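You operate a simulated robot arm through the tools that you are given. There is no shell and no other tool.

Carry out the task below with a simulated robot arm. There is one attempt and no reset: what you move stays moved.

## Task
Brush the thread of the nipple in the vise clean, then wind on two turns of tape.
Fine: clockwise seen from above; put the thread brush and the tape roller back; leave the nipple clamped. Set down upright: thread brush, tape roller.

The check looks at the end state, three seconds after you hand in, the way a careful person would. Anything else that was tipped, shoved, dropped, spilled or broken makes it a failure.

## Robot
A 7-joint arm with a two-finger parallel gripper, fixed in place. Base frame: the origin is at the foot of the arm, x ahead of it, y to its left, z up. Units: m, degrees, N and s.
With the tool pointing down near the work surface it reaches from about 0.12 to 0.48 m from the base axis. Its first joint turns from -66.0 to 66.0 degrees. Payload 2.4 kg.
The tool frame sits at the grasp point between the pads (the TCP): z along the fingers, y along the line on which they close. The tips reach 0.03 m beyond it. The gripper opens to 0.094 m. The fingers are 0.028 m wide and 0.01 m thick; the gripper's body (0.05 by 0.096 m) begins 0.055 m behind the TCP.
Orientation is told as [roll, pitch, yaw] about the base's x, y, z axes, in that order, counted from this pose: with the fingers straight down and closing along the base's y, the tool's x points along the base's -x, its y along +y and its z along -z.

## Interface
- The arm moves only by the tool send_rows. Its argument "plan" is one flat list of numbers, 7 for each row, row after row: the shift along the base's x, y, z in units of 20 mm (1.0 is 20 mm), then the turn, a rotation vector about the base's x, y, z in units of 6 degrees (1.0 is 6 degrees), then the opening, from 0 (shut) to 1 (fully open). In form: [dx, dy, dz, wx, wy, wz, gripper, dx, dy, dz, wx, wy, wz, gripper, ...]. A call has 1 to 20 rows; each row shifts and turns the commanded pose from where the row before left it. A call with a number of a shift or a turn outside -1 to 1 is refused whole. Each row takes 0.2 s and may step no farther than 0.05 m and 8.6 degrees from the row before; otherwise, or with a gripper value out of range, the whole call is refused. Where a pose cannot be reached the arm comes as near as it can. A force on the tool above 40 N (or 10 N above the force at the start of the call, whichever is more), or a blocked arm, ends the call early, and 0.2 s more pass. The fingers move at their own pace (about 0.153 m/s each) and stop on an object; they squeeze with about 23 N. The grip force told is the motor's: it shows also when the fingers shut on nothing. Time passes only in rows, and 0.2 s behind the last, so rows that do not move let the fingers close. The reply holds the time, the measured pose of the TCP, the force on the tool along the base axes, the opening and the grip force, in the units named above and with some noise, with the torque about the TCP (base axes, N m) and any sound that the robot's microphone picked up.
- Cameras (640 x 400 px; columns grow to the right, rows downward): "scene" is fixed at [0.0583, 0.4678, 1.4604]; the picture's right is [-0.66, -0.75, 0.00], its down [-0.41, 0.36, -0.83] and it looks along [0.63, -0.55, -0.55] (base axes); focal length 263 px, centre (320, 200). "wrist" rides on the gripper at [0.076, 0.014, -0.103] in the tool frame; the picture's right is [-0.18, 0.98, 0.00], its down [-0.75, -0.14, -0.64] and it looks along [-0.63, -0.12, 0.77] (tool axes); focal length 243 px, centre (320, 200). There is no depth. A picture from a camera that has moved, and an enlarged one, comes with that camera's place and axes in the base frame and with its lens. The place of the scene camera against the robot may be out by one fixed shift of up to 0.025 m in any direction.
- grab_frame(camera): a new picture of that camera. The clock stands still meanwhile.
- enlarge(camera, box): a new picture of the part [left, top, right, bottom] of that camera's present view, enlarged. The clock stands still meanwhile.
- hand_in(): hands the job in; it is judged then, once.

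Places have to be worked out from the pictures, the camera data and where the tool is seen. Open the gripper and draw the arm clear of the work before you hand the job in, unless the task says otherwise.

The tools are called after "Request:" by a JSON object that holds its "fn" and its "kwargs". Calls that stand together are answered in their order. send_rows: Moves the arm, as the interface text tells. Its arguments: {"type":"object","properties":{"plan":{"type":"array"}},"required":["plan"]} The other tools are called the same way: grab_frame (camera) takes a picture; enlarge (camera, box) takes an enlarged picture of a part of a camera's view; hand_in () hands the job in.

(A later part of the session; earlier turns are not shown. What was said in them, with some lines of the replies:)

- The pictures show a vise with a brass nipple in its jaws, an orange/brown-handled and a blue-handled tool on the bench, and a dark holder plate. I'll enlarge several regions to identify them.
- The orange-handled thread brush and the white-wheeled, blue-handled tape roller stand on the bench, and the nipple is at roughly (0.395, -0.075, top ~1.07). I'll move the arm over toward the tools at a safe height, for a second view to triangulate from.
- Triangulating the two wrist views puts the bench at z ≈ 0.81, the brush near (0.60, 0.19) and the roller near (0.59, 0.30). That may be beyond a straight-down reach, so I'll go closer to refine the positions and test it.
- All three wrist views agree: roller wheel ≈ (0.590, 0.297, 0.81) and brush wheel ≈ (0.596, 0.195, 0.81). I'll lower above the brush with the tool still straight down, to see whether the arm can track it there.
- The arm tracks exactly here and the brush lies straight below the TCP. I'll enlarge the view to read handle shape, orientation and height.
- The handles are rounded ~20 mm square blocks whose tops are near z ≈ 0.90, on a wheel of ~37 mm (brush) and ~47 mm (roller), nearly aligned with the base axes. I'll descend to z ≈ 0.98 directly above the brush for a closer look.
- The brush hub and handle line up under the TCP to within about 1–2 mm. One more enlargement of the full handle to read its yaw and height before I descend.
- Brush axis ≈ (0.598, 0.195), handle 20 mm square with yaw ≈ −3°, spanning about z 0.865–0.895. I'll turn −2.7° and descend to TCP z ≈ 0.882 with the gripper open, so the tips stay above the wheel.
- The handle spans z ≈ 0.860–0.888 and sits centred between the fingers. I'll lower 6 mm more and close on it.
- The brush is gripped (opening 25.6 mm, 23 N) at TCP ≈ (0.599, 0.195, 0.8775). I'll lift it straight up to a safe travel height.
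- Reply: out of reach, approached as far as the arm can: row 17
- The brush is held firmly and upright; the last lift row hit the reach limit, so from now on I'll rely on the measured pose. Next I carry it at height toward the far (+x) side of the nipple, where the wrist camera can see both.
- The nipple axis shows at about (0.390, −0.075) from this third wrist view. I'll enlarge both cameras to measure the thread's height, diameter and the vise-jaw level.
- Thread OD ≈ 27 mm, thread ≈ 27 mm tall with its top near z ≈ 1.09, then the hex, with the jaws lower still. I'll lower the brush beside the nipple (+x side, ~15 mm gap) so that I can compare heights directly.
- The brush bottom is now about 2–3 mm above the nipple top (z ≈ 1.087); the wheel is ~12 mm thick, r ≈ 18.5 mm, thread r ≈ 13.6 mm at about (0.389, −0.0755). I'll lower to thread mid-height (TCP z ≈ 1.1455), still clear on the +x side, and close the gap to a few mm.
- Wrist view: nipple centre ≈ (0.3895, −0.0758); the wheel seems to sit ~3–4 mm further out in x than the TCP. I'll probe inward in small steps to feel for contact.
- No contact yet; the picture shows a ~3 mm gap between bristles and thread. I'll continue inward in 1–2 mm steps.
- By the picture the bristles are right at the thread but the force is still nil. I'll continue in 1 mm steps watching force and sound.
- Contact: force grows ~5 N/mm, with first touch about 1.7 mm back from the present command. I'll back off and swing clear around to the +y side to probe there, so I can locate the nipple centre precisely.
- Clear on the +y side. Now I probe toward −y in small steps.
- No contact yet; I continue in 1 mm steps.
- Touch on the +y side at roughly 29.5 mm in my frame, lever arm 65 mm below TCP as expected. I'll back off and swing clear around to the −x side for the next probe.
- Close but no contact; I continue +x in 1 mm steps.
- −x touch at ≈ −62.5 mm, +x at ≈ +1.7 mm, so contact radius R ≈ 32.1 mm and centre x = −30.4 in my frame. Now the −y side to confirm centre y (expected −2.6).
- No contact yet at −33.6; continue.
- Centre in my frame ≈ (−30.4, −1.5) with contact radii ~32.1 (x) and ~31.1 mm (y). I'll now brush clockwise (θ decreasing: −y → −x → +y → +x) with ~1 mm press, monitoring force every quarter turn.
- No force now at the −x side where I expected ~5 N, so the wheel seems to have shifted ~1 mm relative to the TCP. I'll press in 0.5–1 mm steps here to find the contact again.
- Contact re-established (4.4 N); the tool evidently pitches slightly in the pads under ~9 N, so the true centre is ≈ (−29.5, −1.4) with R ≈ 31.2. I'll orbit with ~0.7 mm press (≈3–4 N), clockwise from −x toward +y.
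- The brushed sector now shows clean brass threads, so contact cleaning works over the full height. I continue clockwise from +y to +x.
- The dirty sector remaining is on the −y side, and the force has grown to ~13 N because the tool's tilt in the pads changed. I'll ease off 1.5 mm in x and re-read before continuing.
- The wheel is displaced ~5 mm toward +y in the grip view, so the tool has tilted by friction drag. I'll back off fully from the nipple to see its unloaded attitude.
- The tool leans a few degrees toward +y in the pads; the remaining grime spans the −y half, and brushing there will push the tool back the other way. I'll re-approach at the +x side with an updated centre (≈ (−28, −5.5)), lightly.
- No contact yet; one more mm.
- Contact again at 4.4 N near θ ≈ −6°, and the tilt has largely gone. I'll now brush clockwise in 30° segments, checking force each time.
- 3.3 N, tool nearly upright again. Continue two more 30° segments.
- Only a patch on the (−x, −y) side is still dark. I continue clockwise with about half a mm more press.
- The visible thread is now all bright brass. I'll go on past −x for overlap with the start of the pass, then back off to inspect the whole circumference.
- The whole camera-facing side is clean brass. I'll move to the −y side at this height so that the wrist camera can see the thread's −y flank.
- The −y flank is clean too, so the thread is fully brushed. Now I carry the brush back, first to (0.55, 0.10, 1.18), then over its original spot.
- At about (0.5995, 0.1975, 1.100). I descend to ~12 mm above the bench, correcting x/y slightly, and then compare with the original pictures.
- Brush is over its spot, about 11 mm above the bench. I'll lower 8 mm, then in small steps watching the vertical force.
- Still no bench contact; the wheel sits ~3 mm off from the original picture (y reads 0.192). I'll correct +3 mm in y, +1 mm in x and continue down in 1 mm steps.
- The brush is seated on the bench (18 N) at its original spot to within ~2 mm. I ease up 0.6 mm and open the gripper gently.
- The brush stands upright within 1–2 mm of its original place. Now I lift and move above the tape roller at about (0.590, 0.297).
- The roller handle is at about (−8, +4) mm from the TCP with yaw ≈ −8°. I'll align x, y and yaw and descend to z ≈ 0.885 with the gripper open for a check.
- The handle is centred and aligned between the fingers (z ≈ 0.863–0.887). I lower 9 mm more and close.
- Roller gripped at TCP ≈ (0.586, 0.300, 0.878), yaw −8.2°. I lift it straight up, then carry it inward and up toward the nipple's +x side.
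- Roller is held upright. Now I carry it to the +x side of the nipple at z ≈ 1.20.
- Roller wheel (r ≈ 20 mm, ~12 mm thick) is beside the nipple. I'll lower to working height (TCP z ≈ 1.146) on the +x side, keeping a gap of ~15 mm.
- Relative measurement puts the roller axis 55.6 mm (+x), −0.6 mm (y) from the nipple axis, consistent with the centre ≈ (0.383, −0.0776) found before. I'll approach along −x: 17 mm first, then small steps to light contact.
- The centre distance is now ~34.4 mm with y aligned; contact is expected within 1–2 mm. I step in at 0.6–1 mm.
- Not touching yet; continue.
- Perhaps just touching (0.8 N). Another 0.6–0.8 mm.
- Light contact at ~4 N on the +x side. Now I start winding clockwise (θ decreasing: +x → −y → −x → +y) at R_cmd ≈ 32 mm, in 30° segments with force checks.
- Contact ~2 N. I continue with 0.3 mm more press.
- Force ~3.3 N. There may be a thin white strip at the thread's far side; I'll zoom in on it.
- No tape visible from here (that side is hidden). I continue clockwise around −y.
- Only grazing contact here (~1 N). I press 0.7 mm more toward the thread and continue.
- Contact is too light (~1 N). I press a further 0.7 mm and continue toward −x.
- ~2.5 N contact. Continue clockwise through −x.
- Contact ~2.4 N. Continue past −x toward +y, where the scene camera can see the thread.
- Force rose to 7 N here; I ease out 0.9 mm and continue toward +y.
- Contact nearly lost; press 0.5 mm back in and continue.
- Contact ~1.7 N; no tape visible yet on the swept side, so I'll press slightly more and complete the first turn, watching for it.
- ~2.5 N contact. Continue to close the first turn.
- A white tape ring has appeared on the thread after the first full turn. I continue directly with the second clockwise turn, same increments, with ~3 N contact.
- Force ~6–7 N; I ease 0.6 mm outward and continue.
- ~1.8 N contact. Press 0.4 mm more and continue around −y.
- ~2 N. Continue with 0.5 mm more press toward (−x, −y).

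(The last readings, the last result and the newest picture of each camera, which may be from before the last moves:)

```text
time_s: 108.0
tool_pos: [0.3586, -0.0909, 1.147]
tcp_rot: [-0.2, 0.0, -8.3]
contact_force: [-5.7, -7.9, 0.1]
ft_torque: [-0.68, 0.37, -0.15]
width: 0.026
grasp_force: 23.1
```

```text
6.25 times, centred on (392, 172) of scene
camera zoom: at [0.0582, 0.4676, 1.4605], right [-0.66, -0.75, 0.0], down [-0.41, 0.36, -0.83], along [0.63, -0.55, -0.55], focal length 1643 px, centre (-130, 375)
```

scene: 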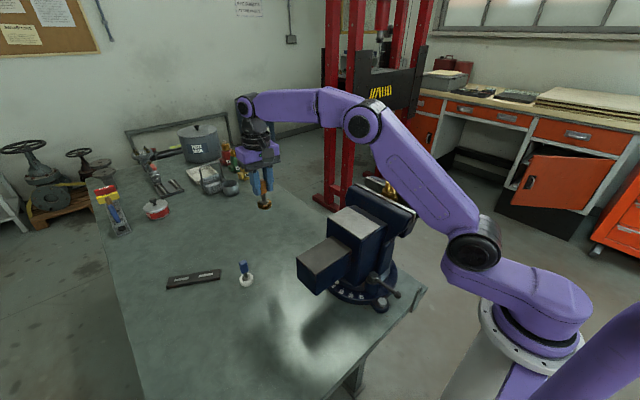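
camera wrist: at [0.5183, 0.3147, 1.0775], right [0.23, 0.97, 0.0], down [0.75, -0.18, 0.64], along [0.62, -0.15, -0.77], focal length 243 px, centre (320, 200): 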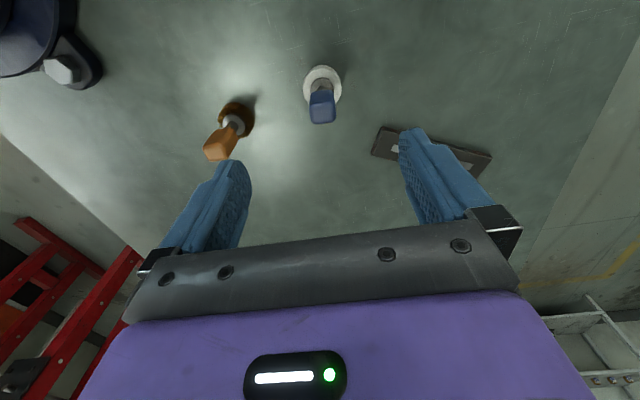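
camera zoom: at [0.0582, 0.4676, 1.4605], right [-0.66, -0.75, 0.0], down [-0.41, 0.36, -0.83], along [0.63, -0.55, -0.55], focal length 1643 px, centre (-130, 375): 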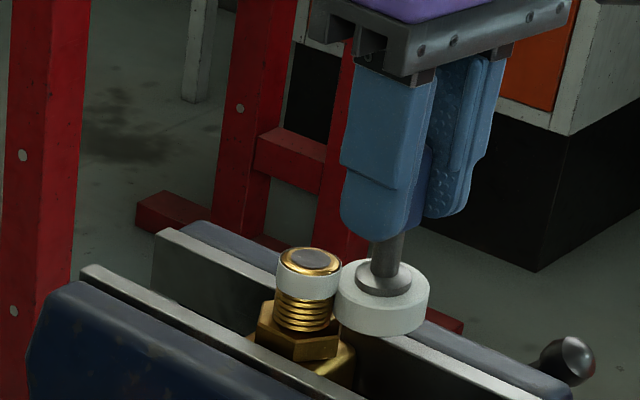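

Force jumped to ~9 N; I ease 1 mm outward while continuing.

Request:
{"fn": "send_rows", "kwargs": {"plan": [-0.1682, 0.2224, 0, 0, 0, 0, 0, -0.0806, 0.267, 0, 0, 0, 0, 0]}}

Request:
{"fn": "enlarge", "kwargs": {"camera": "scene", "box": [360, 140, 424, 204]}}

Request:
{"fn": "enlarge", "kwargs": {"camera": "wrist", "box": [240, 40, 400, 200]}}

```text
time_s: 108.6
tool_pos: [0.3545, -0.0826, 1.1462]
tcp_rot: [-0.1, 0.2, -8.4]
contact_force: [-6.6, -3.7, -1.5]
ft_torque: [-0.37, 0.57, -0.1]
width: 0.0258
grasp_force: 23.4
```

```text
6.25 times, centred on (392, 172) of scene
camera zoom: at [0.0581, 0.4677, 1.4605], right [-0.66, -0.75, 0.0], down [-0.41, 0.36, -0.83], along [0.63, -0.55, -0.55], focal length 1643 px, centre (-130, 375)
```

zoom: 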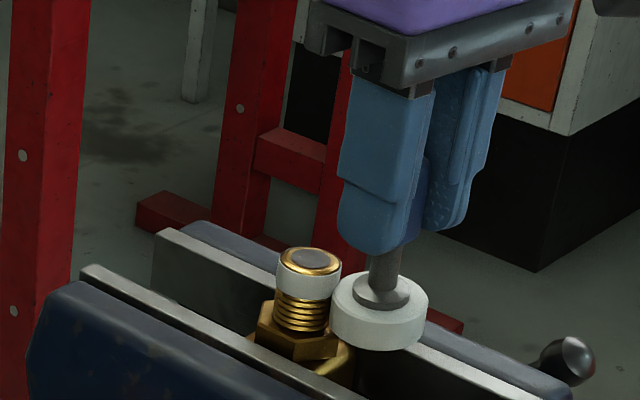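

```text
2.50 times, centred on (320, 120) of wrist
camera zoom: at [0.2809, -0.0552, 1.2485], right [0.32, 0.95, 0.0], down [0.73, -0.25, 0.64], along [0.61, -0.21, -0.77], focal length 606 px, centre (320, 400)
```

zoom: 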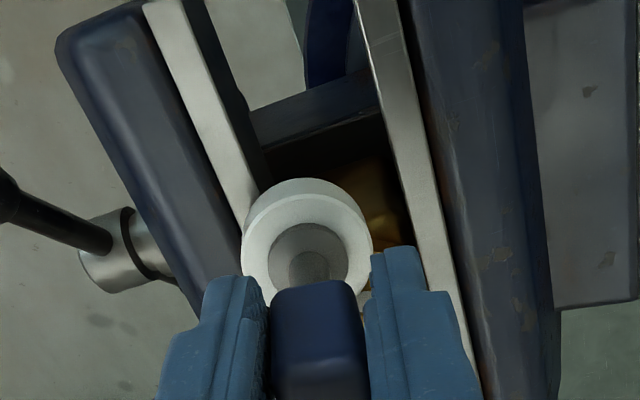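

~7 N still; I ease another 0.8 mm outward and continue past −x.

Request:
{"fn": "send_rows", "kwargs": {"plan": [-0.073, 0.2729, 0, 0, 0, 0, 0, 0.0156, 0.2785, 0, 0, 0, 0, 0]}}

Request:
{"fn": "send_rows", "kwargs": {"plan": [0.0537, 0.2745, 0, 0, 0, 0, 0, 0.1099, 0.2563, 0, 0, 0, 0, 0]}}

```text
time_s: 109.2
tool_pos: [0.3529, -0.072, 1.1469]
tcp_rot: [0.0, 0.1, -8.3]
contact_force: [-8.7, -1.9, -1.2]
ft_torque: [-0.15, 0.71, -0.11]
width: 0.0258
grasp_force: 22.6
```

```text
time_s: 109.8
tool_pos: [0.3566, -0.0614, 1.1456]
tcp_rot: [0.0, -0.1, -8.2]
contact_force: [-4.2, -0.3, -0.3]
ft_torque: [-0.01, 0.38, -0.06]
width: 0.0259
grasp_force: 22.9
```

~4 N. Continue toward +y.

Request:
{"fn": "send_rows", "kwargs": {"plan": [0.1527, 0.2334, 0, 0, 0, 0, 0, 0.1909, 0.2033, 0, 0, 0, 0, 0]}}

Request:
{"fn": "send_rows", "kwargs": {"plan": [0.2283, 0.1621, 0, 0, 0, 0, 0, 0.2489, 0.1257, 0, 0, 0, 0, 0]}}

Request:
{"fn": "enlarge", "kwargs": {"camera": "scene", "box": [360, 140, 424, 204]}}

```text
time_s: 110.4
tool_pos: [0.3643, -0.0522, 1.1476]
tcp_rot: [0.0, -0.1, -8.2]
contact_force: [-2.3, 2.3, -0.8]
ft_torque: [0.1, 0.18, -0.02]
width: 0.0257
grasp_force: 23.0
```

```text
time_s: 111.0
tool_pos: [0.3732, -0.0476, 1.1477]
tcp_rot: [0.0, -0.1, -8.1]
contact_force: [-0.5, 0.6, -0.6]
ft_torque: [0.16, 0.06, 0.0]
width: 0.0258
grasp_force: 22.9
```

```text
6.25 times, centred on (392, 172) of scene
camera zoom: at [0.0583, 0.4679, 1.4604], right [-0.66, -0.75, 0.0], down [-0.41, 0.36, -0.83], along [0.63, -0.55, -0.55], focal length 1643 px, centre (-130, 375)
```

zoom: 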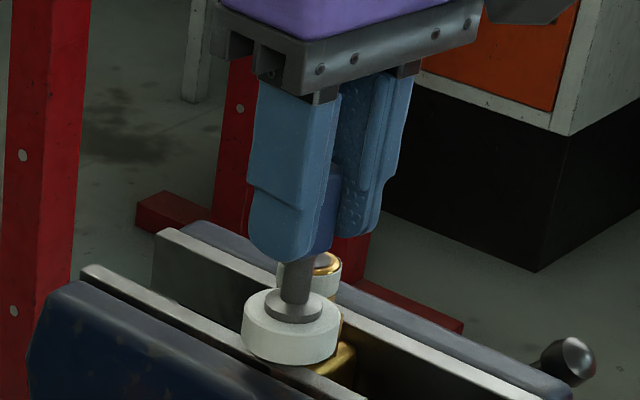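

Contact ~2 N by the torque. Continue over the +y side with slight extra press.

Request:
{"fn": "send_rows", "kwargs": {"plan": [0.2725, 0.0656, 0, 0, 0, 0, 0, 0.2769, 0.033, 0, 0, 0, 0, 0]}}

Request:
{"fn": "send_rows", "kwargs": {"plan": [0.2785, -0.0256, 0, 0, 0, 0, 0, 0.2715, -0.0637, 0, 0, 0, 0, 0]}}

Request:
{"fn": "enlarge", "kwargs": {"camera": "scene", "box": [360, 140, 424, 204]}}

Request:
{"fn": "enlarge", "kwargs": {"camera": "wrist", "box": [220, 20, 380, 180]}}

```text
time_s: 111.6
tool_pos: [0.3839, -0.0433, 1.1483]
tcp_rot: [0.0, -0.1, -8.3]
contact_force: [-1.0, 0.1, -0.4]
ft_torque: [0.01, -0.02, -0.01]
width: 0.0257
grasp_force: 23.4
```

```text
time_s: 112.2
tool_pos: [0.3962, -0.045, 1.147]
tcp_rot: [0.0, -0.1, -8.3]
contact_force: [-0.4, 1.3, -1.4]
ft_torque: [0.11, 0.06, -0.01]
width: 0.0256
grasp_force: 23.3
```

```text
6.25 times, centred on (392, 172) of scene
camera zoom: at [0.0583, 0.4679, 1.4604], right [-0.66, -0.75, 0.0], down [-0.41, 0.36, -0.83], along [0.63, -0.55, -0.55], focal length 1643 px, centre (-130, 375)
```

zoom: 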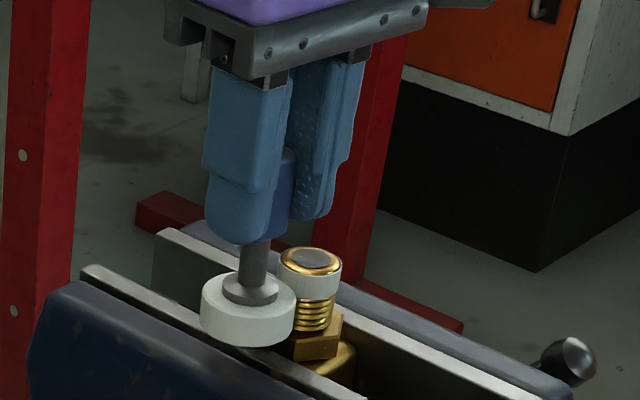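

```text
2.50 times, centred on (300, 100) of wrist
camera zoom: at [0.3214, -0.0191, 1.2491], right [0.32, 0.95, 0.0], down [0.73, -0.25, 0.64], along [0.61, -0.21, -0.77], focal length 606 px, centre (370, 450)
```

zoom: 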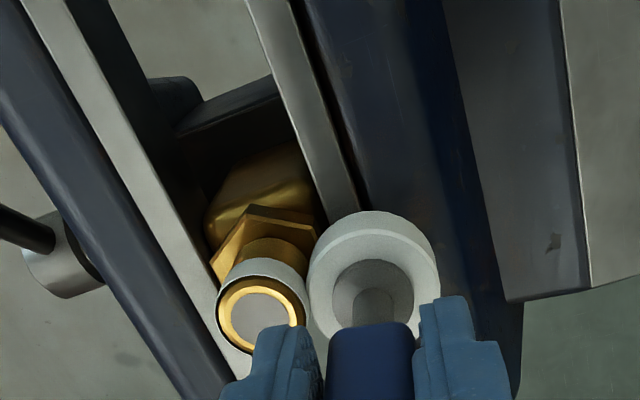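

Contact is light (~1.5 N, briefly lost near θ = 90°). I press 0.5 mm and continue.

Request:
{"fn": "send_rows", "kwargs": {"plan": [0.2463, -0.1329, 0, 0, 0, 0, 0, 0.2334, -0.1527, 0, 0, 0, 0, 0]}}

Request:
{"fn": "send_rows", "kwargs": {"plan": [0.2033, -0.1909, 0, 0, 0, 0, 0, 0.1671, -0.2233, 0, 0, 0, 0, 0]}}

Request:
{"fn": "enlarge", "kwargs": {"camera": "scene", "box": [360, 140, 424, 204]}}

```text
time_s: 112.8
tool_pos: [0.4057, -0.0512, 1.1471]
tcp_rot: [-0.1, 0.0, -8.2]
contact_force: [1.3, 2.5, -1.2]
ft_torque: [0.18, -0.05, -0.03]
width: 0.0254
grasp_force: 22.7
```

```text
time_s: 113.4
tool_pos: [0.4133, -0.0592, 1.1454]
tcp_rot: [0.0, -0.2, -8.3]
contact_force: [1.6, 4.3, -1.4]
ft_torque: [0.27, -0.13, -0.01]
width: 0.0256
grasp_force: 23.4
```

```text
6.25 times, centred on (392, 172) of scene
camera zoom: at [0.0584, 0.468, 1.4604], right [-0.66, -0.75, 0.0], down [-0.41, 0.36, -0.83], along [0.63, -0.55, -0.55], focal length 1643 px, centre (-130, 375)
```

zoom: 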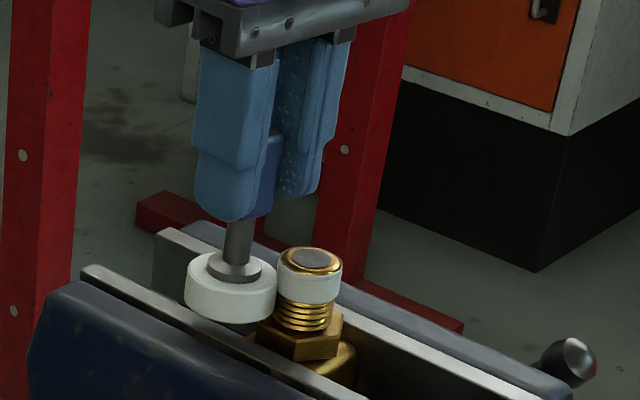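

~4 N. I go on in 10–20° pieces now, watching for a change in the ring.

Request:
{"fn": "send_rows", "kwargs": {"plan": [0.1257, -0.2489, 0, 0, 0, 0, 0]}}

Request:
{"fn": "enlarge", "kwargs": {"camera": "scene", "box": [376, 160, 408, 192]}}

Request:
{"fn": "send_rows", "kwargs": {"plan": [0.0806, -0.267, 0, 0, 0, 0, 0]}}

Request:
{"fn": "enlarge", "kwargs": {"camera": "scene", "box": [376, 160, 408, 192]}}

Request:
{"fn": "enlarge", "kwargs": {"camera": "wrist", "box": [240, 0, 400, 160]}}

```text
time_s: 113.8
tool_pos: [0.4144, -0.0637, 1.1446]
tcp_rot: [0.1, -0.1, -8.4]
contact_force: [3.2, 4.8, -0.4]
ft_torque: [0.39, -0.3, -0.04]
width: 0.0259
grasp_force: 22.5
```

```text
12.50 times, centred on (392, 176) of scene
camera zoom: at [0.0584, 0.468, 1.4604], right [-0.66, -0.75, 0.0], down [-0.41, 0.36, -0.83], along [0.63, -0.55, -0.55], focal length 3286 px, centre (-580, 500)
```

zoom: 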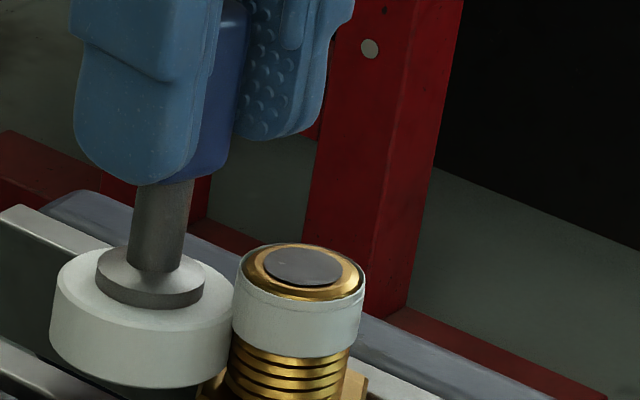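

```text
time_s: 114.2
tool_pos: [0.4177, -0.0703, 1.1458]
tcp_rot: [0.0, -0.1, -8.3]
contact_force: [5.9, 4.0, -0.1]
ft_torque: [0.27, -0.41, -0.02]
width: 0.0259
grasp_force: 23.4
```

```text
12.50 times, centred on (392, 176) of scene
camera zoom: at [0.0585, 0.4679, 1.4604], right [-0.66, -0.75, 0.0], down [-0.41, 0.36, -0.83], along [0.63, -0.55, -0.55], focal length 3286 px, centre (-580, 500)
```

zoom: 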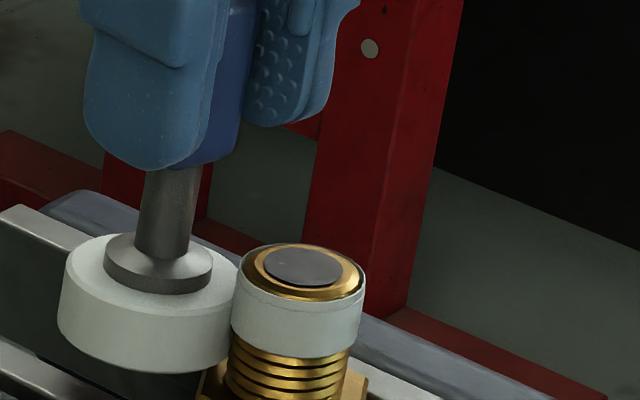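

```text
2.50 times, centred on (320, 80) of wrist
camera zoom: at [0.3429, -0.0438, 1.2479], right [0.32, 0.95, 0.0], down [0.72, -0.25, 0.64], along [0.61, -0.21, -0.77], focal length 606 px, centre (320, 500)
```

zoom: 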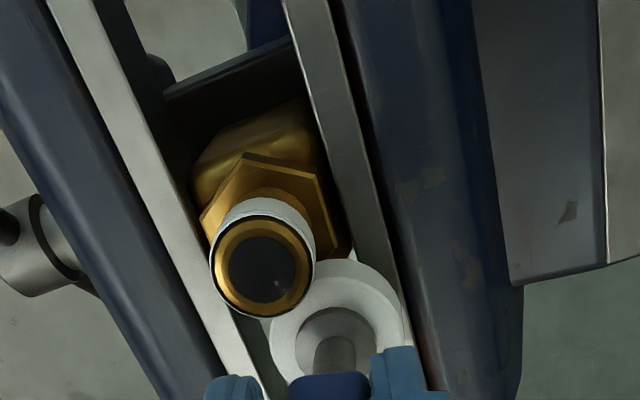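

No visible change yet; total swept is ≈ 710°. I continue to just past 720°, easing the press slightly (force ~7 N).

Request:
{"fn": "send_rows", "kwargs": {"plan": [0.053, -0.2769, 0, 0, 0, 0, 0]}}

Request:
{"fn": "enlarge", "kwargs": {"camera": "scene", "box": [376, 160, 408, 192]}}

Request:
{"fn": "send_rows", "kwargs": {"plan": [0.0, -0.2785, 0, 0, 0, 0, 0]}}

Request:
{"fn": "enlarge", "kwargs": {"camera": "scene", "box": [376, 160, 408, 192]}}

Request:
{"fn": "enlarge", "kwargs": {"camera": "wrist", "box": [270, 20, 350, 110]}}

```text
time_s: 114.6
tool_pos: [0.417, -0.0752, 1.1485]
tcp_rot: [0.1, -0.1, -8.3]
contact_force: [7.0, 5.5, 0.2]
ft_torque: [0.45, -0.7, -0.1]
width: 0.0256
grasp_force: 22.4
```

```text
12.50 times, centred on (392, 176) of scene
camera zoom: at [0.0586, 0.468, 1.4604], right [-0.66, -0.75, 0.0], down [-0.41, 0.36, -0.83], along [0.63, -0.55, -0.55], focal length 3286 px, centre (-580, 500)
```

zoom: 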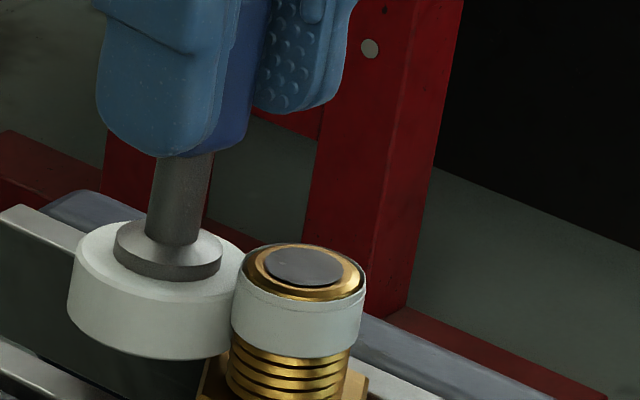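

```text
time_s: 115.0
tool_pos: [0.4168, -0.0833, 1.1471]
tcp_rot: [-0.1, 0.0, -8.4]
contact_force: [7.8, 1.1, -0.4]
ft_torque: [0.16, -0.64, -0.1]
width: 0.0258
grasp_force: 23.3
```

```text
12.50 times, centred on (392, 176) of scene
camera zoom: at [0.0586, 0.4679, 1.4604], right [-0.66, -0.75, 0.0], down [-0.41, 0.36, -0.83], along [0.63, -0.55, -0.55], focal length 3286 px, centre (-580, 500)
```

zoom: 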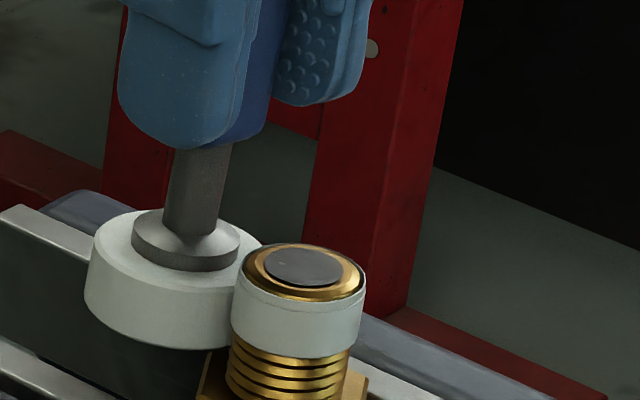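

```text
4.44 times, centred on (310, 65) of wrist
camera zoom: at [0.3435, -0.0558, 1.2487], right [0.32, 0.95, 0.0], down [0.72, -0.25, 0.64], along [0.61, -0.21, -0.77], focal length 1078 px, centre (364, 800)
```

zoom: 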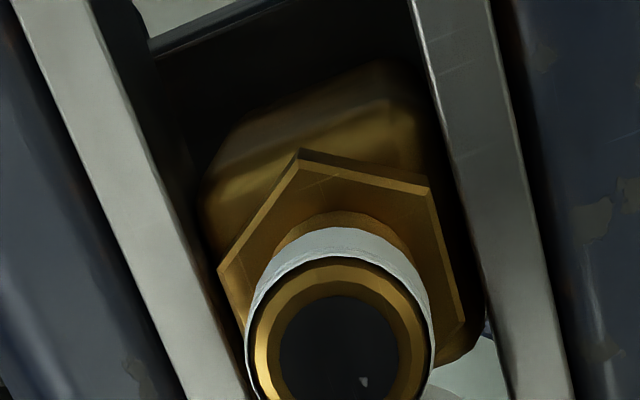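

Total sweep is ≈ 733° (2.04 turns). To allow for the brief light-contact spots, I go ~10° more, then back straight off the thread and inspect the tape.

Request:
{"fn": "send_rows", "kwargs": {"plan": [-0.035, -0.279, 0, 0, 0, 0, 0, 0.3, -0.1, 0, 0, 0, 0, 0, 0.5, -0.17, 0, 0, 0, 0, 0, 0, 0, 0, 0, 0, 0, 0]}}

Request:
{"fn": "enlarge", "kwargs": {"camera": "scene", "box": [376, 164, 408, 196]}}

Request:
{"fn": "enlarge", "kwargs": {"camera": "wrist", "box": [240, 0, 400, 160]}}

```text
time_s: 116.0
tool_pos: [0.4325, -0.092, 1.1469]
tcp_rot: [0.1, 0.1, -8.2]
contact_force: [-0.1, -0.4, -0.9]
ft_torque: [0.03, 0.01, 0.01]
width: 0.0259
grasp_force: 23.5
```

```text
12.50 times, centred on (392, 180) of scene
camera zoom: at [0.0583, 0.4678, 1.4604], right [-0.66, -0.75, 0.0], down [-0.41, 0.36, -0.83], along [0.63, -0.55, -0.55], focal length 3286 px, centre (-580, 450)
```

zoom: 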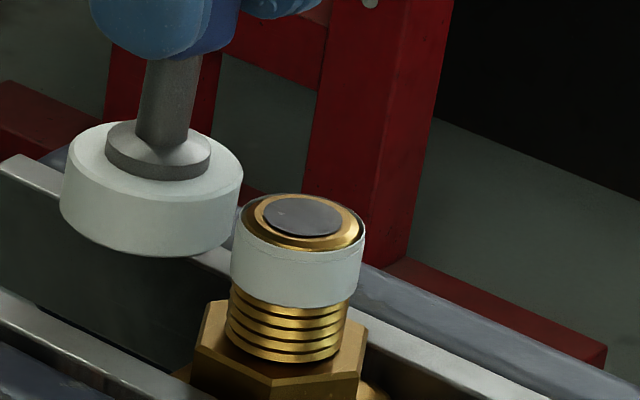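

```text
2.50 times, centred on (320, 80) of wrist
camera zoom: at [0.3595, -0.0661, 1.249], right [0.32, 0.95, 0.0], down [0.73, -0.25, 0.64], along [0.61, -0.21, -0.77], focal length 606 px, centre (320, 500)
```

zoom: 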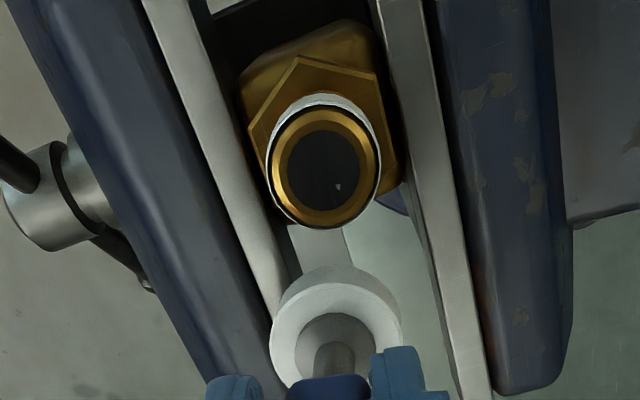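

The tape band is clean and complete on the upper thread. I zoom in closely from both cameras to judge layers.

Request:
{"fn": "enlarge", "kwargs": {"camera": "wrist", "box": [304, 30, 344, 95]}}

Request:
{"fn": "enlarge", "kwargs": {"camera": "scene", "box": [384, 176, 400, 192]}}

```text
6.15 times, centred on (324, 62) of wrist
camera zoom: at [0.3595, -0.0661, 1.249], right [0.32, 0.95, 0.0], down [0.73, -0.25, 0.64], along [0.61, -0.21, -0.77], focal length 1493 px, centre (295, 1046)
```

zoom: 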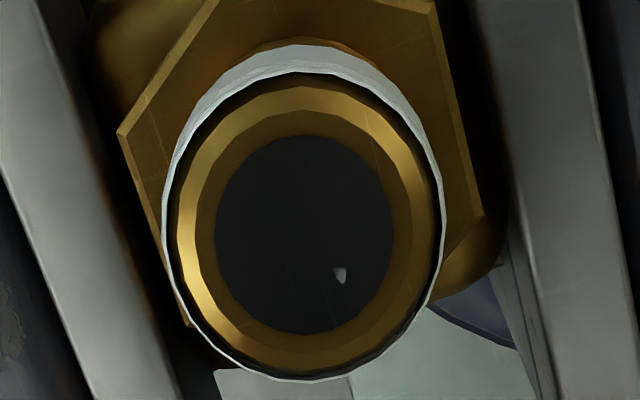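

```text
16.00 times, centred on (392, 184) of scene
camera zoom: at [0.0583, 0.4678, 1.4604], right [-0.66, -0.75, 0.0], down [-0.41, 0.36, -0.83], along [0.63, -0.55, -0.55], focal length 4206 px, centre (-832, 456)
```

zoom: 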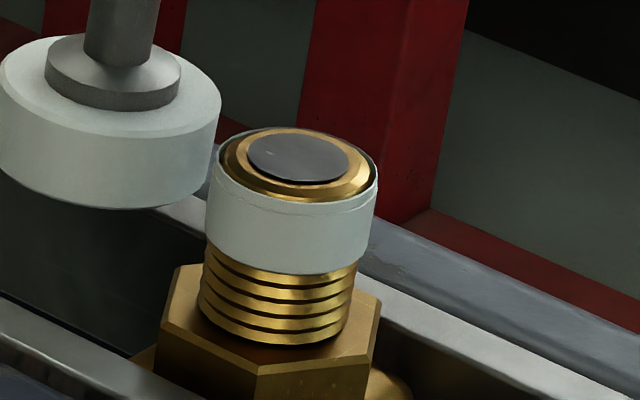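

The band looks complete. Since contact was lost for a few tens of degrees in total during the two orbits, I add a short ~20° clockwise touch from the same bearing for margin (still ≈ 2.1 turns), then retreat.

Request:
{"fn": "send_rows", "kwargs": {"plan": [-0.5, 0.17, 0, 0, 0, 0, 0, -0.28, 0.093, 0, 0, 0, 0, 0, -0.1099, -0.2563, 0, 0, 0, 0, 0, -0.1527, -0.2334, 0, 0, 0, 0, 0]}}

Request:
{"fn": "send_rows", "kwargs": {"plan": [0.5, -0.4, 0, 0, 0, 0, 0, 0.3, -0.2, 0.3, 0, 0, 0, 0, 0, 0, 1, 0, 0, 0, 0, 0, 0, 1, 0, 0, 0, 0, 0, 0, 1, 0, 0, 0, 0, 0, 0, 0, 0, 0, 0, 0]}}

Request:
{"fn": "enlarge", "kwargs": {"camera": "scene", "box": [350, 120, 430, 200]}}

Request:
{"fn": "enlarge", "kwargs": {"camera": "wrist", "box": [260, 0, 420, 160]}}

```text
time_s: 117.0
tool_pos: [0.4125, -0.0971, 1.1457]
tcp_rot: [0.1, -0.1, -8.3]
contact_force: [2.4, -1.2, 0.2]
ft_torque: [-0.07, -0.19, -0.03]
width: 0.0258
grasp_force: 23.0
```

```text
time_s: 118.4
tool_pos: [0.4277, -0.109, 1.2149]
tcp_rot: [0.0, 0.0, -8.3]
contact_force: [-0.2, 0.1, -1.1]
ft_torque: [0.02, -0.01, -0.03]
width: 0.0261
grasp_force: 22.8
```

```text
5.00 times, centred on (390, 160) of scene
camera zoom: at [0.0583, 0.4678, 1.4604], right [-0.66, -0.75, 0.0], down [-0.41, 0.36, -0.83], along [0.63, -0.55, -0.55], focal length 1314 px, centre (-30, 400)
```

zoom: 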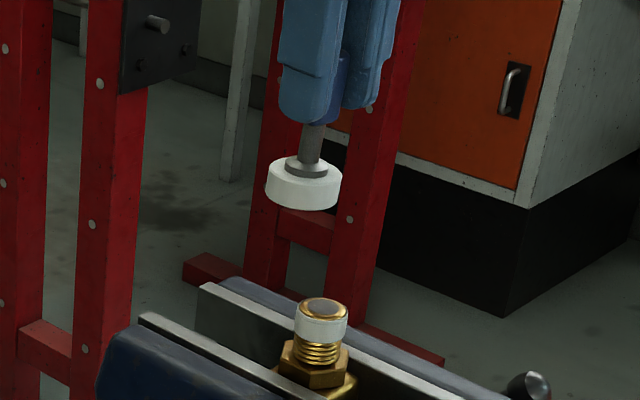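

```text
2.50 times, centred on (340, 80) of wrist
camera zoom: at [0.3549, -0.0828, 1.3156], right [0.32, 0.95, 0.0], down [0.73, -0.25, 0.64], along [0.61, -0.21, -0.77], focal length 606 px, centre (270, 500)
```

zoom: 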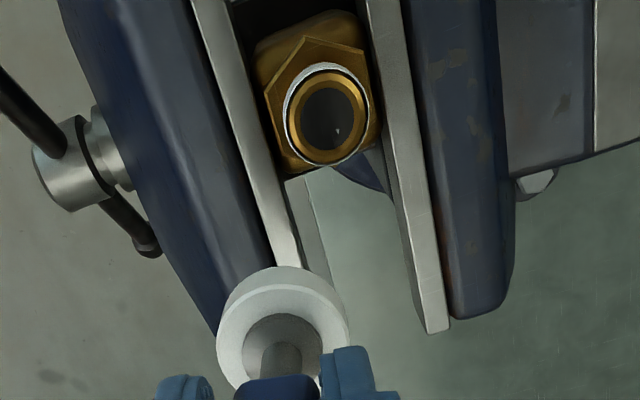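

The tape band sits well on the thread. The roller leans ~4° in the grip (wheel ~4–5 mm toward +y), which I'll account for. Now I carry it back to above its place.

Request:
{"fn": "send_rows", "kwargs": {"plan": [0.26, 0.9, 0, 0, 0, 0, 0, 0.26, 0.94, 0, 0, 0, 0, 0, 0.26, 0.94, 0, 0, 0, 0, 0, 0.26, 0.94, 0, 0, 0, 0, 0, 0.26, 0.94, 0, 0, 0, 0, 0, 0.26, 0.94, 0, 0, 0, 0, 0, 0.26, 0.94, 0, 0, 0, 0, 0, 0.26, 0.94, 0, 0, 0, 0, 0, 0.26, 0.94, 0, 0, 0, 0, 0, 0.26, 0.94, -0.1, 0, 0, 0, 0, 0.26, 0.94, -0.2, 0, 0, 0, 0, 0.26, 0.94, -0.2, 0, 0, 0, 0, 0.26, 0.94, -0.2, 0, 0, 0, 0, 0.26, 0.94, -0.2, 0, 0, 0, 0, 0.26, 0.94, -0.2, 0, 0, 0, 0, 0.26, 0.94, -0.2, 0, 0, 0, 0, 0, 0, 0, 0, 0, 0, 0]}}

Request:
{"fn": "send_rows", "kwargs": {"plan": [0.46, 0.65, -0.8, 0, 0, 0, 0, 0.46, 0.65, -0.8, 0, 0, 0, 0, 0.46, 0.65, -0.8, 0, 0, 0, 0, 0.46, 0.65, -0.8, 0, 0, 0, 0, 0.46, 0.65, -0.8, 0, 0, 0, 0, 0.46, 0.65, -0.8, 0, 0, 0, 0, 0.46, 0.65, -0.8, 0, 0, 0, 0, 0.46, 0.65, -0.8, 0, 0, 0, 0, 0, 0, 0, 0, 0, 0, 0]}}

Request:
{"fn": "grab_frame", "kwargs": {"camera": "scene"}}

Request:
{"fn": "enlarge", "kwargs": {"camera": "wrist", "box": [220, 80, 420, 220]}}

```text
time_s: 122.0
tool_pos: [0.5087, 0.1897, 1.1862]
tcp_rot: [0.0, 0.0, -8.3]
contact_force: [-0.1, 0.4, -0.4]
ft_torque: [0.01, 0.0, 0.02]
width: 0.0256
grasp_force: 22.7
```

```text
time_s: 124.0
tool_pos: [0.5824, 0.2954, 1.0578]
tcp_rot: [0.0, 0.0, -8.3]
contact_force: [-0.2, 0.1, -1.3]
ft_torque: [-0.03, 0.0, 0.03]
width: 0.0257
grasp_force: 22.8
```

```text
taken
```

scene: 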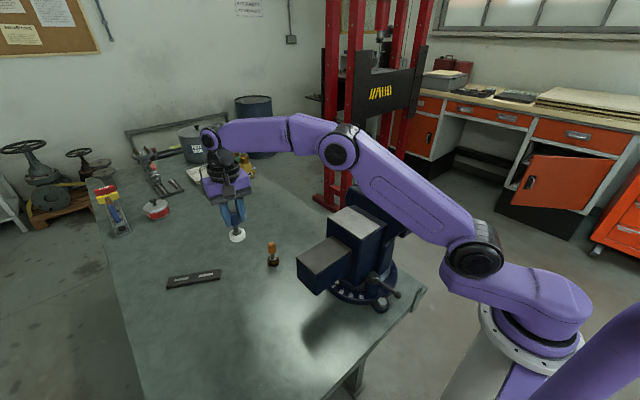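

```text
2.86 times, centred on (320, 150) of wrist
camera zoom: at [0.5095, 0.3219, 1.1591], right [0.32, 0.95, 0.0], down [0.73, -0.25, 0.64], along [0.61, -0.21, -0.77], focal length 693 px, centre (320, 343)
```

zoom: 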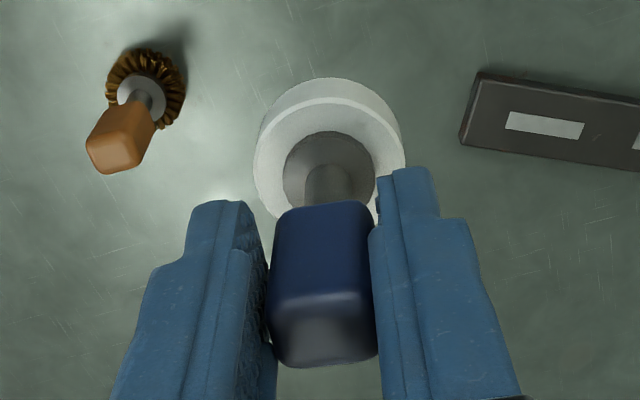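

The lean has relaxed to ~2° (wheel ~2 mm toward +y). I'll correct x/y by (+3.7, +2.9) mm while lowering to about 14 mm above the bench, then compare.

Request:
{"fn": "send_rows", "kwargs": {"plan": [0.185, 0.145, -0.92, 0, 0, 0, 0, 0, 0, -0.92, 0, 0, 0, 0, 0, 0, -0.92, 0, 0, 0, 0, 0, 0, -0.92, 0, 0, 0, 0, 0, 0, -0.92, 0, 0, 0, 0, 0, 0, -0.92, 0, 0, 0, 0, 0, 0, -0.92, 0, 0, 0, 0, 0, 0, -0.92, 0, 0, 0, 0, 0, 0, -0.9, 0, 0, 0, 0, 0, 0, 0, 0, 0, 0, 0]}}

Request:
{"fn": "enlarge", "kwargs": {"camera": "scene", "box": [200, 200, 300, 320]}}

Request:
{"fn": "enlarge", "kwargs": {"camera": "wrist", "box": [220, 80, 420, 220]}}

```text
time_s: 126.2
tool_pos: [0.5881, 0.2976, 0.892]
tcp_rot: [0.0, 0.0, -8.2]
contact_force: [0.3, -0.1, -1.8]
ft_torque: [-0.01, -0.01, -0.02]
width: 0.0255
grasp_force: 22.9
```

```text
3.33 times, centred on (250, 260) of scene
camera zoom: at [0.0583, 0.4678, 1.4604], right [-0.66, -0.75, 0.0], down [-0.41, 0.36, -0.83], along [0.63, -0.55, -0.55], focal length 876 px, centre (553, 0)
```

zoom: 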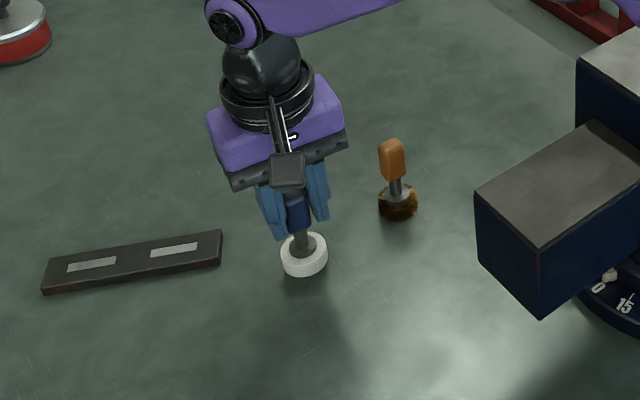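

```text
2.86 times, centred on (320, 150) of wrist
camera zoom: at [0.5146, 0.325, 0.9944], right [0.32, 0.95, 0.0], down [0.73, -0.25, 0.64], along [0.61, -0.21, -0.77], focal length 693 px, centre (320, 343)
```

zoom: 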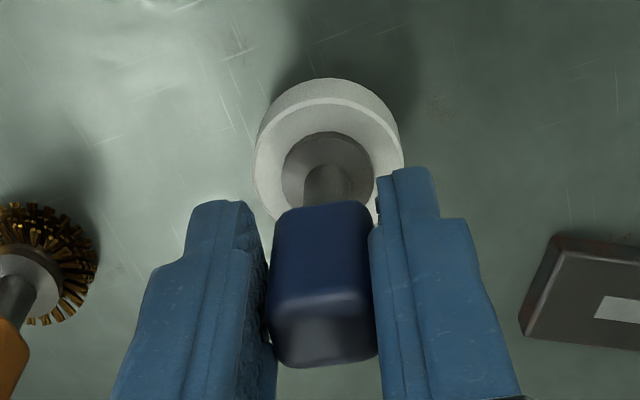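

The wheel will land within ~2 mm; I nudge (−1.5, −1) mm, lower 11 mm, then step down to contact.

Request:
{"fn": "send_rows", "kwargs": {"plan": [-0.075, -0.05, -0.2, 0, 0, 0, 0, 0, 0, -0.3, 0, 0, 0, 0, 0, 0, 0, 0, 0, 0, 0]}}

Request:
{"fn": "send_rows", "kwargs": {"plan": [0, 0, -0.07, 0, 0, 0, 0, 0, 0, 0, 0, 0, 0, 0]}}

Request:
{"fn": "send_rows", "kwargs": {"plan": [0, 0, -0.05, 0, 0, 0, 0, 0, 0, 0, 0, 0, 0, 0]}}

Request:
{"fn": "send_rows", "kwargs": {"plan": [0, 0, -0.05, 0, 0, 0, 0, 0, 0, 0, 0, 0, 0, 0]}}

Request:
{"fn": "enlarge", "kwargs": {"camera": "scene", "box": [200, 200, 300, 320]}}

```text
time_s: 127.0
tool_pos: [0.5881, 0.2975, 0.8836]
tcp_rot: [0.0, 0.0, -8.3]
contact_force: [0.5, 0.1, -1.1]
ft_torque: [0.02, 0.0, 0.0]
width: 0.0253
grasp_force: 23.5
```

```text
time_s: 127.6
tool_pos: [0.587, 0.2984, 0.8822]
tcp_rot: [0.0, 0.0, -8.3]
contact_force: [-0.1, -0.2, -0.3]
ft_torque: [0.01, 0.02, -0.01]
width: 0.0256
grasp_force: 22.3
```

```text
time_s: 128.2
tool_pos: [0.5878, 0.2981, 0.8801]
tcp_rot: [-0.1, 0.0, -8.3]
contact_force: [0.4, 0.8, -0.7]
ft_torque: [0.03, 0.0, -0.03]
width: 0.0253
grasp_force: 23.0
```

```text
time_s: 128.8
tool_pos: [0.5868, 0.2971, 0.8811]
tcp_rot: [0.1, 0.0, -8.4]
contact_force: [1.3, 0.3, 6.5]
ft_torque: [-0.07, -0.04, 0.01]
width: 0.0256
grasp_force: 23.2
```

```text
3.33 times, centred on (250, 260) of scene
camera zoom: at [0.0582, 0.4678, 1.4605], right [-0.66, -0.75, 0.0], down [-0.41, 0.36, -0.83], along [0.63, -0.55, -0.55], focal length 876 px, centre (553, 0)
```

zoom: 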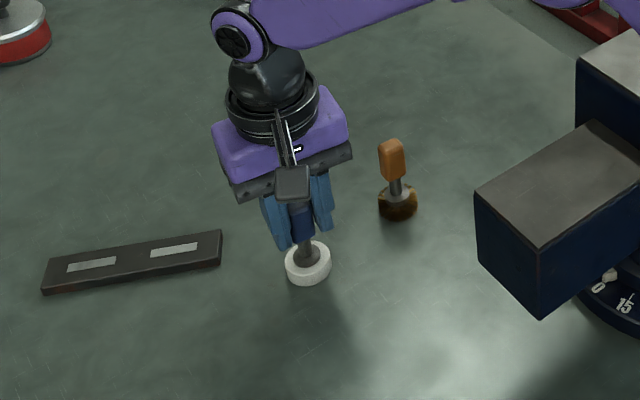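

First touch (6.5 N), wheel at its original pixel position. I press ~2 mm more to seat it flat.

Request:
{"fn": "send_rows", "kwargs": {"plan": [0, 0, -0.05, 0, 0, 0, 0, 0, 0, 0, 0, 0, 0, 0]}}

Request:
{"fn": "send_rows", "kwargs": {"plan": [0, 0, -0.05, 0, 0, 0, 0, 0, 0, 0, 0, 0, 0, 0]}}

Request:
{"fn": "enlarge", "kwargs": {"camera": "scene", "box": [200, 200, 300, 320]}}

Request:
{"fn": "enlarge", "kwargs": {"camera": "wrist", "box": [220, 80, 420, 220]}}

```text
time_s: 129.4
tool_pos: [0.5865, 0.2979, 0.8795]
tcp_rot: [0.1, -0.2, -8.3]
contact_force: [-0.2, 2.1, 17.2]
ft_torque: [0.05, 0.12, 0.02]
width: 0.0255
grasp_force: 22.8
```

```text
time_s: 130.0
tool_pos: [0.5868, 0.2968, 0.8788]
tcp_rot: [0.0, -0.1, -8.2]
contact_force: [0.9, 3.7, 18.5]
ft_torque: [0.02, -0.24, 0.06]
width: 0.0255
grasp_force: 23.3
```

```text
3.33 times, centred on (250, 260) of scene
camera zoom: at [0.058, 0.4678, 1.4605], right [-0.66, -0.75, 0.0], down [-0.41, 0.36, -0.83], along [0.63, -0.55, -0.55], focal length 876 px, centre (553, 0)
```

zoom: 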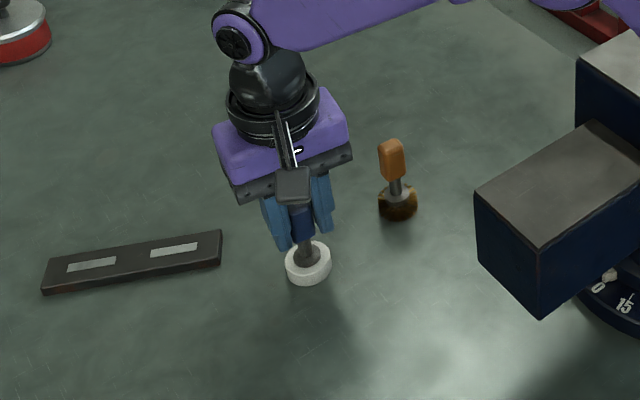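

```text
2.86 times, centred on (320, 150) of wrist
camera zoom: at [0.5133, 0.3235, 0.9802], right [0.32, 0.95, 0.0], down [0.72, -0.25, 0.64], along [0.61, -0.21, -0.77], focal length 693 px, centre (320, 343)
```

zoom: 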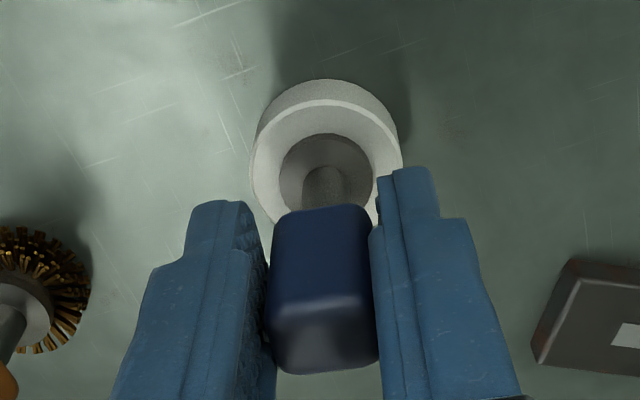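

Seated at 18 N with the handle sitting evenly in the pads. I ease up 0.6 mm and open the fingers gradually.

Request:
{"fn": "send_rows", "kwargs": {"plan": [0, 0, 0.04, 0, 0, 0, 0, 0, 0, 0, 0, 0, 0, 0.3, 0, 0, 0, 0, 0, 0, 0.34, 0, 0, 0, 0, 0, 0, 0.45, 0, 0, 0, 0, 0, 0, 0.7, 0, 0, 0, 0, 0, 0, 1, 0, 0, 0, 0, 0, 0, 1]}}

Request:
{"fn": "enlarge", "kwargs": {"camera": "scene", "box": [200, 200, 300, 320]}}

Request:
{"fn": "enlarge", "kwargs": {"camera": "wrist", "box": [220, 80, 420, 220]}}

```text
time_s: 131.6
tool_pos: [0.5866, 0.2964, 0.8785]
tcp_rot: [0.0, 0.1, -8.3]
contact_force: [0.1, 0.3, -0.4]
ft_torque: [-0.02, 0.01, 0.03]
width: 0.0941
grasp_force: 0.0
```

```text
3.33 times, centred on (250, 260) of scene
camera zoom: at [0.0583, 0.4678, 1.4604], right [-0.66, -0.75, 0.0], down [-0.41, 0.36, -0.83], along [0.63, -0.55, -0.55], focal length 876 px, centre (553, 0)
```

zoom: 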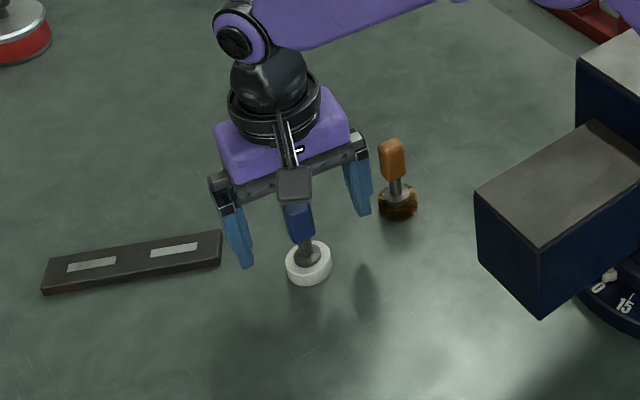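

```text
2.86 times, centred on (320, 150) of wrist
camera zoom: at [0.513, 0.3227, 0.9805], right [0.32, 0.95, 0.0], down [0.73, -0.25, 0.64], along [0.61, -0.21, -0.77], focal length 693 px, centre (320, 343)
```

zoom: 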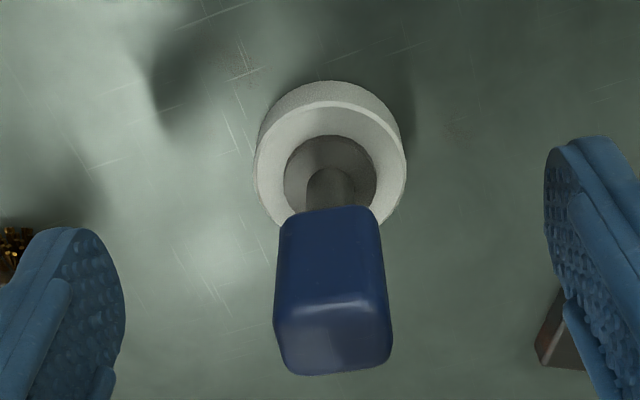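

The roller stands upright, within ~2–3 mm of its original place. I lift straight up and withdraw to a clear position.

Request:
{"fn": "send_rows", "kwargs": {"plan": [0, 0, 0.4, 0, 0, 0, 1, 0, 0, 0.9, 0, 0, 0, 1, 0, 0, 1, 0, 0, 0, 1, 0, 0, 1, 0, 0, 0, 1, 0, 0, 1, 0, 0, 0, 1, 0, 0, 1, 0, 0, 0, 1, 0, 0, 1, 0, 0, 0, 1, -0.5, -0.5, 1, 0, 0, 0, 1, -0.5, -0.5, 1, 0, 0, 0, 1, -0.5, -0.5, 1, 0, 0, 0, 1, -0.5, -0.5, 1, 0, 0, 0, 1, -0.5, -0.5, 1, 0, 0, 0, 1, -0.5, -0.5, 1, 0, 0, 0, 1, -0.5, -0.5, 1, 0, 0, 0, 1, -0.5, -0.5, 1, 0, 0, 0, 1, -0.5, -0.5, 0.5, 0, 0, 0, 1, 0, 0, 0, 0, 0, 0, 1]}}

Request:
{"fn": "grab_frame", "kwargs": {"camera": "scene"}}

Request:
{"fn": "enlarge", "kwargs": {"camera": "scene", "box": [150, 220, 310, 320]}}

Request:
{"fn": "enlarge", "kwargs": {"camera": "scene", "box": [350, 150, 430, 230]}}

Request:
{"fn": "grab_frame", "kwargs": {"camera": "wrist"}}

```text
time_s: 135.2
tool_pos: [0.4957, 0.2046, 1.1773]
tcp_rot: [0.0, 0.0, -8.3]
contact_force: [0.3, 0.0, 0.0]
ft_torque: [0.02, -0.05, -0.01]
width: 0.094
grasp_force: 0.1
```

```text
taken
```

scene: 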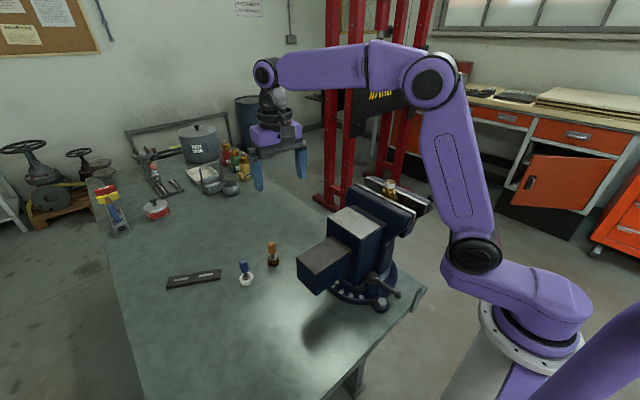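

```text
4.00 times, centred on (230, 270) of scene
camera zoom: at [0.0583, 0.4678, 1.4604], right [-0.66, -0.75, 0.0], down [-0.41, 0.36, -0.83], along [0.63, -0.55, -0.55], focal length 1052 px, centre (680, -80)
```

zoom: 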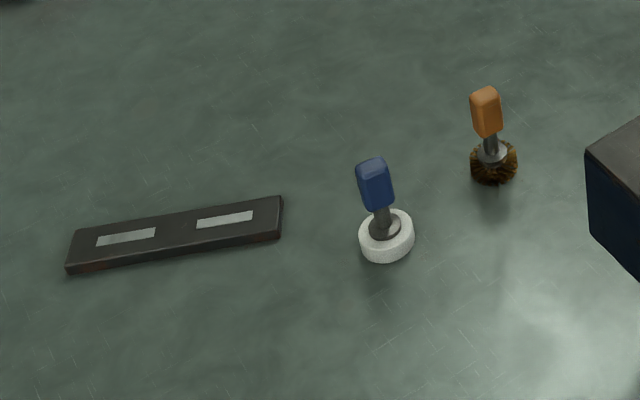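

```text
5.00 times, centred on (390, 190) of scene
camera zoom: at [0.0583, 0.4678, 1.4604], right [-0.66, -0.75, 0.0], down [-0.41, 0.36, -0.83], along [0.63, -0.55, -0.55], focal length 1314 px, centre (-30, 250)
```

zoom: 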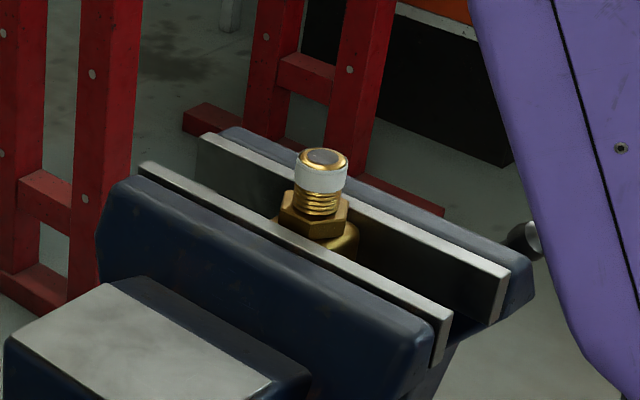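

```text
taken
camera wrist: at [0.4216, 0.2312, 1.2787], right [0.32, 0.95, 0.0], down [0.73, -0.25, 0.64], along [0.61, -0.21, -0.77], focal length 243 px, centre (320, 200)
```

wrist: 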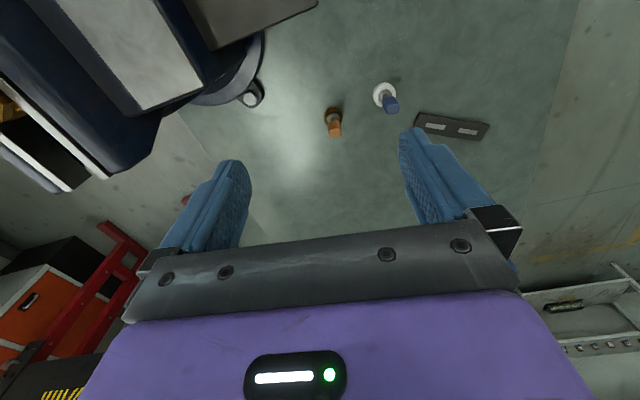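

Brush and roller are upright at their original places (within ~2 mm), the nipple is still clamped with a clean thread and tape on it, and nothing else has moved. I withdraw the arm a bit further up and clear before handing in.

Request:
{"fn": "send_rows", "kwargs": {"plan": [-0.45, -0.8, 0.9, 0, 0, 0, 1, -0.45, -0.8, 0.9, 0, 0, 0, 1, -0.45, -0.8, 0.9, 0, 0, 0, 1, -0.45, -0.8, 0.9, 0, 0, 0, 1, -0.45, -0.8, 0.9, 0, 0, 0, 1, -0.45, -0.8, 0.9, 0, 0, 0, 1, -0.45, -0.8, 0.9, 0, 0, 0, 1, 0, 0, 0, 0, 0, 0, 1]}}

Request:
{"fn": "grab_frame", "kwargs": {"camera": "scene"}}

Request:
{"fn": "enlarge", "kwargs": {"camera": "wrist", "box": [120, 0, 300, 140]}}

```text
time_s: 137.0
tool_pos: [0.4338, 0.0945, 1.3009]
tcp_rot: [0.0, 0.0, -8.4]
contact_force: [-0.3, 0.8, 0.4]
ft_torque: [-0.03, -0.01, 0.02]
width: 0.0941
grasp_force: 0.1
```

```text
taken
```

scene: 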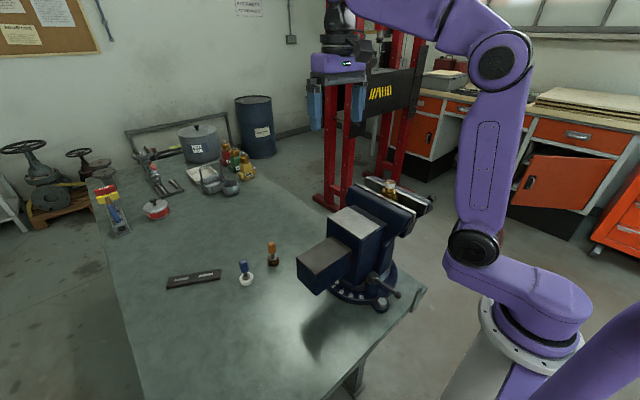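

```text
2.86 times, centred on (210, 70) of wrist
camera zoom: at [0.3603, 0.1219, 1.4027], right [0.32, 0.95, 0.0], down [0.73, -0.25, 0.64], along [0.61, -0.21, -0.77], focal length 693 px, centre (634, 571)
```

zoom: 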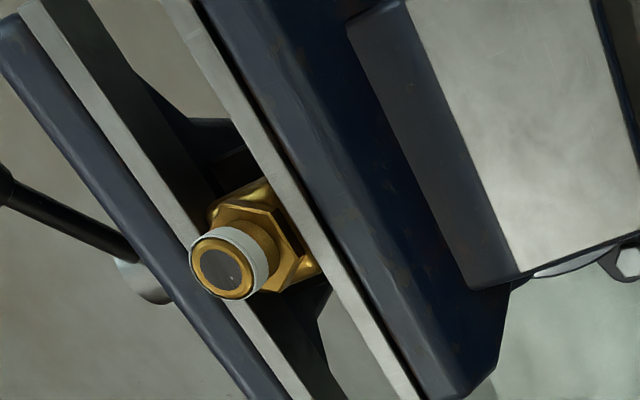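

The final pictures show the thread clean and taped, the nipple still clamped, both tools standing upright at their places, the gripper open and the arm clear. I hand the job in.

Request:
{"fn": "hand_in", "kwargs": {}}

```text
The job is handed in.
```

I brushed the nipple's thread and wound tape on it clockwise (seen from above). Both tools are back on the bench and the job is handed in. The one thing I couldn't confirm is the exact number of tape turns.

- **Thread:** It shows clean brass on every side the cameras could see. The far side (+x, away from the arm) was brushed but can't be seen directly.
- **Tape:** I swept the roller about 760° clockwise, roughly 2.1 turns. Contact dropped out briefly once in each turn, for about 20° each time, so I added a short extra touch at the end. The band looks complete, but the pictures can't show whether it is one layer or two.
- **Tools:** The thread brush and the tape roller stand upright, each within about 2–3 mm of where it started.
- **Nipple and vise:** The nipple is still clamped. I saw nothing else tipped or moved in the final pictures.
- **Arm:** The gripper is open and the arm is drawn clear above the bench.
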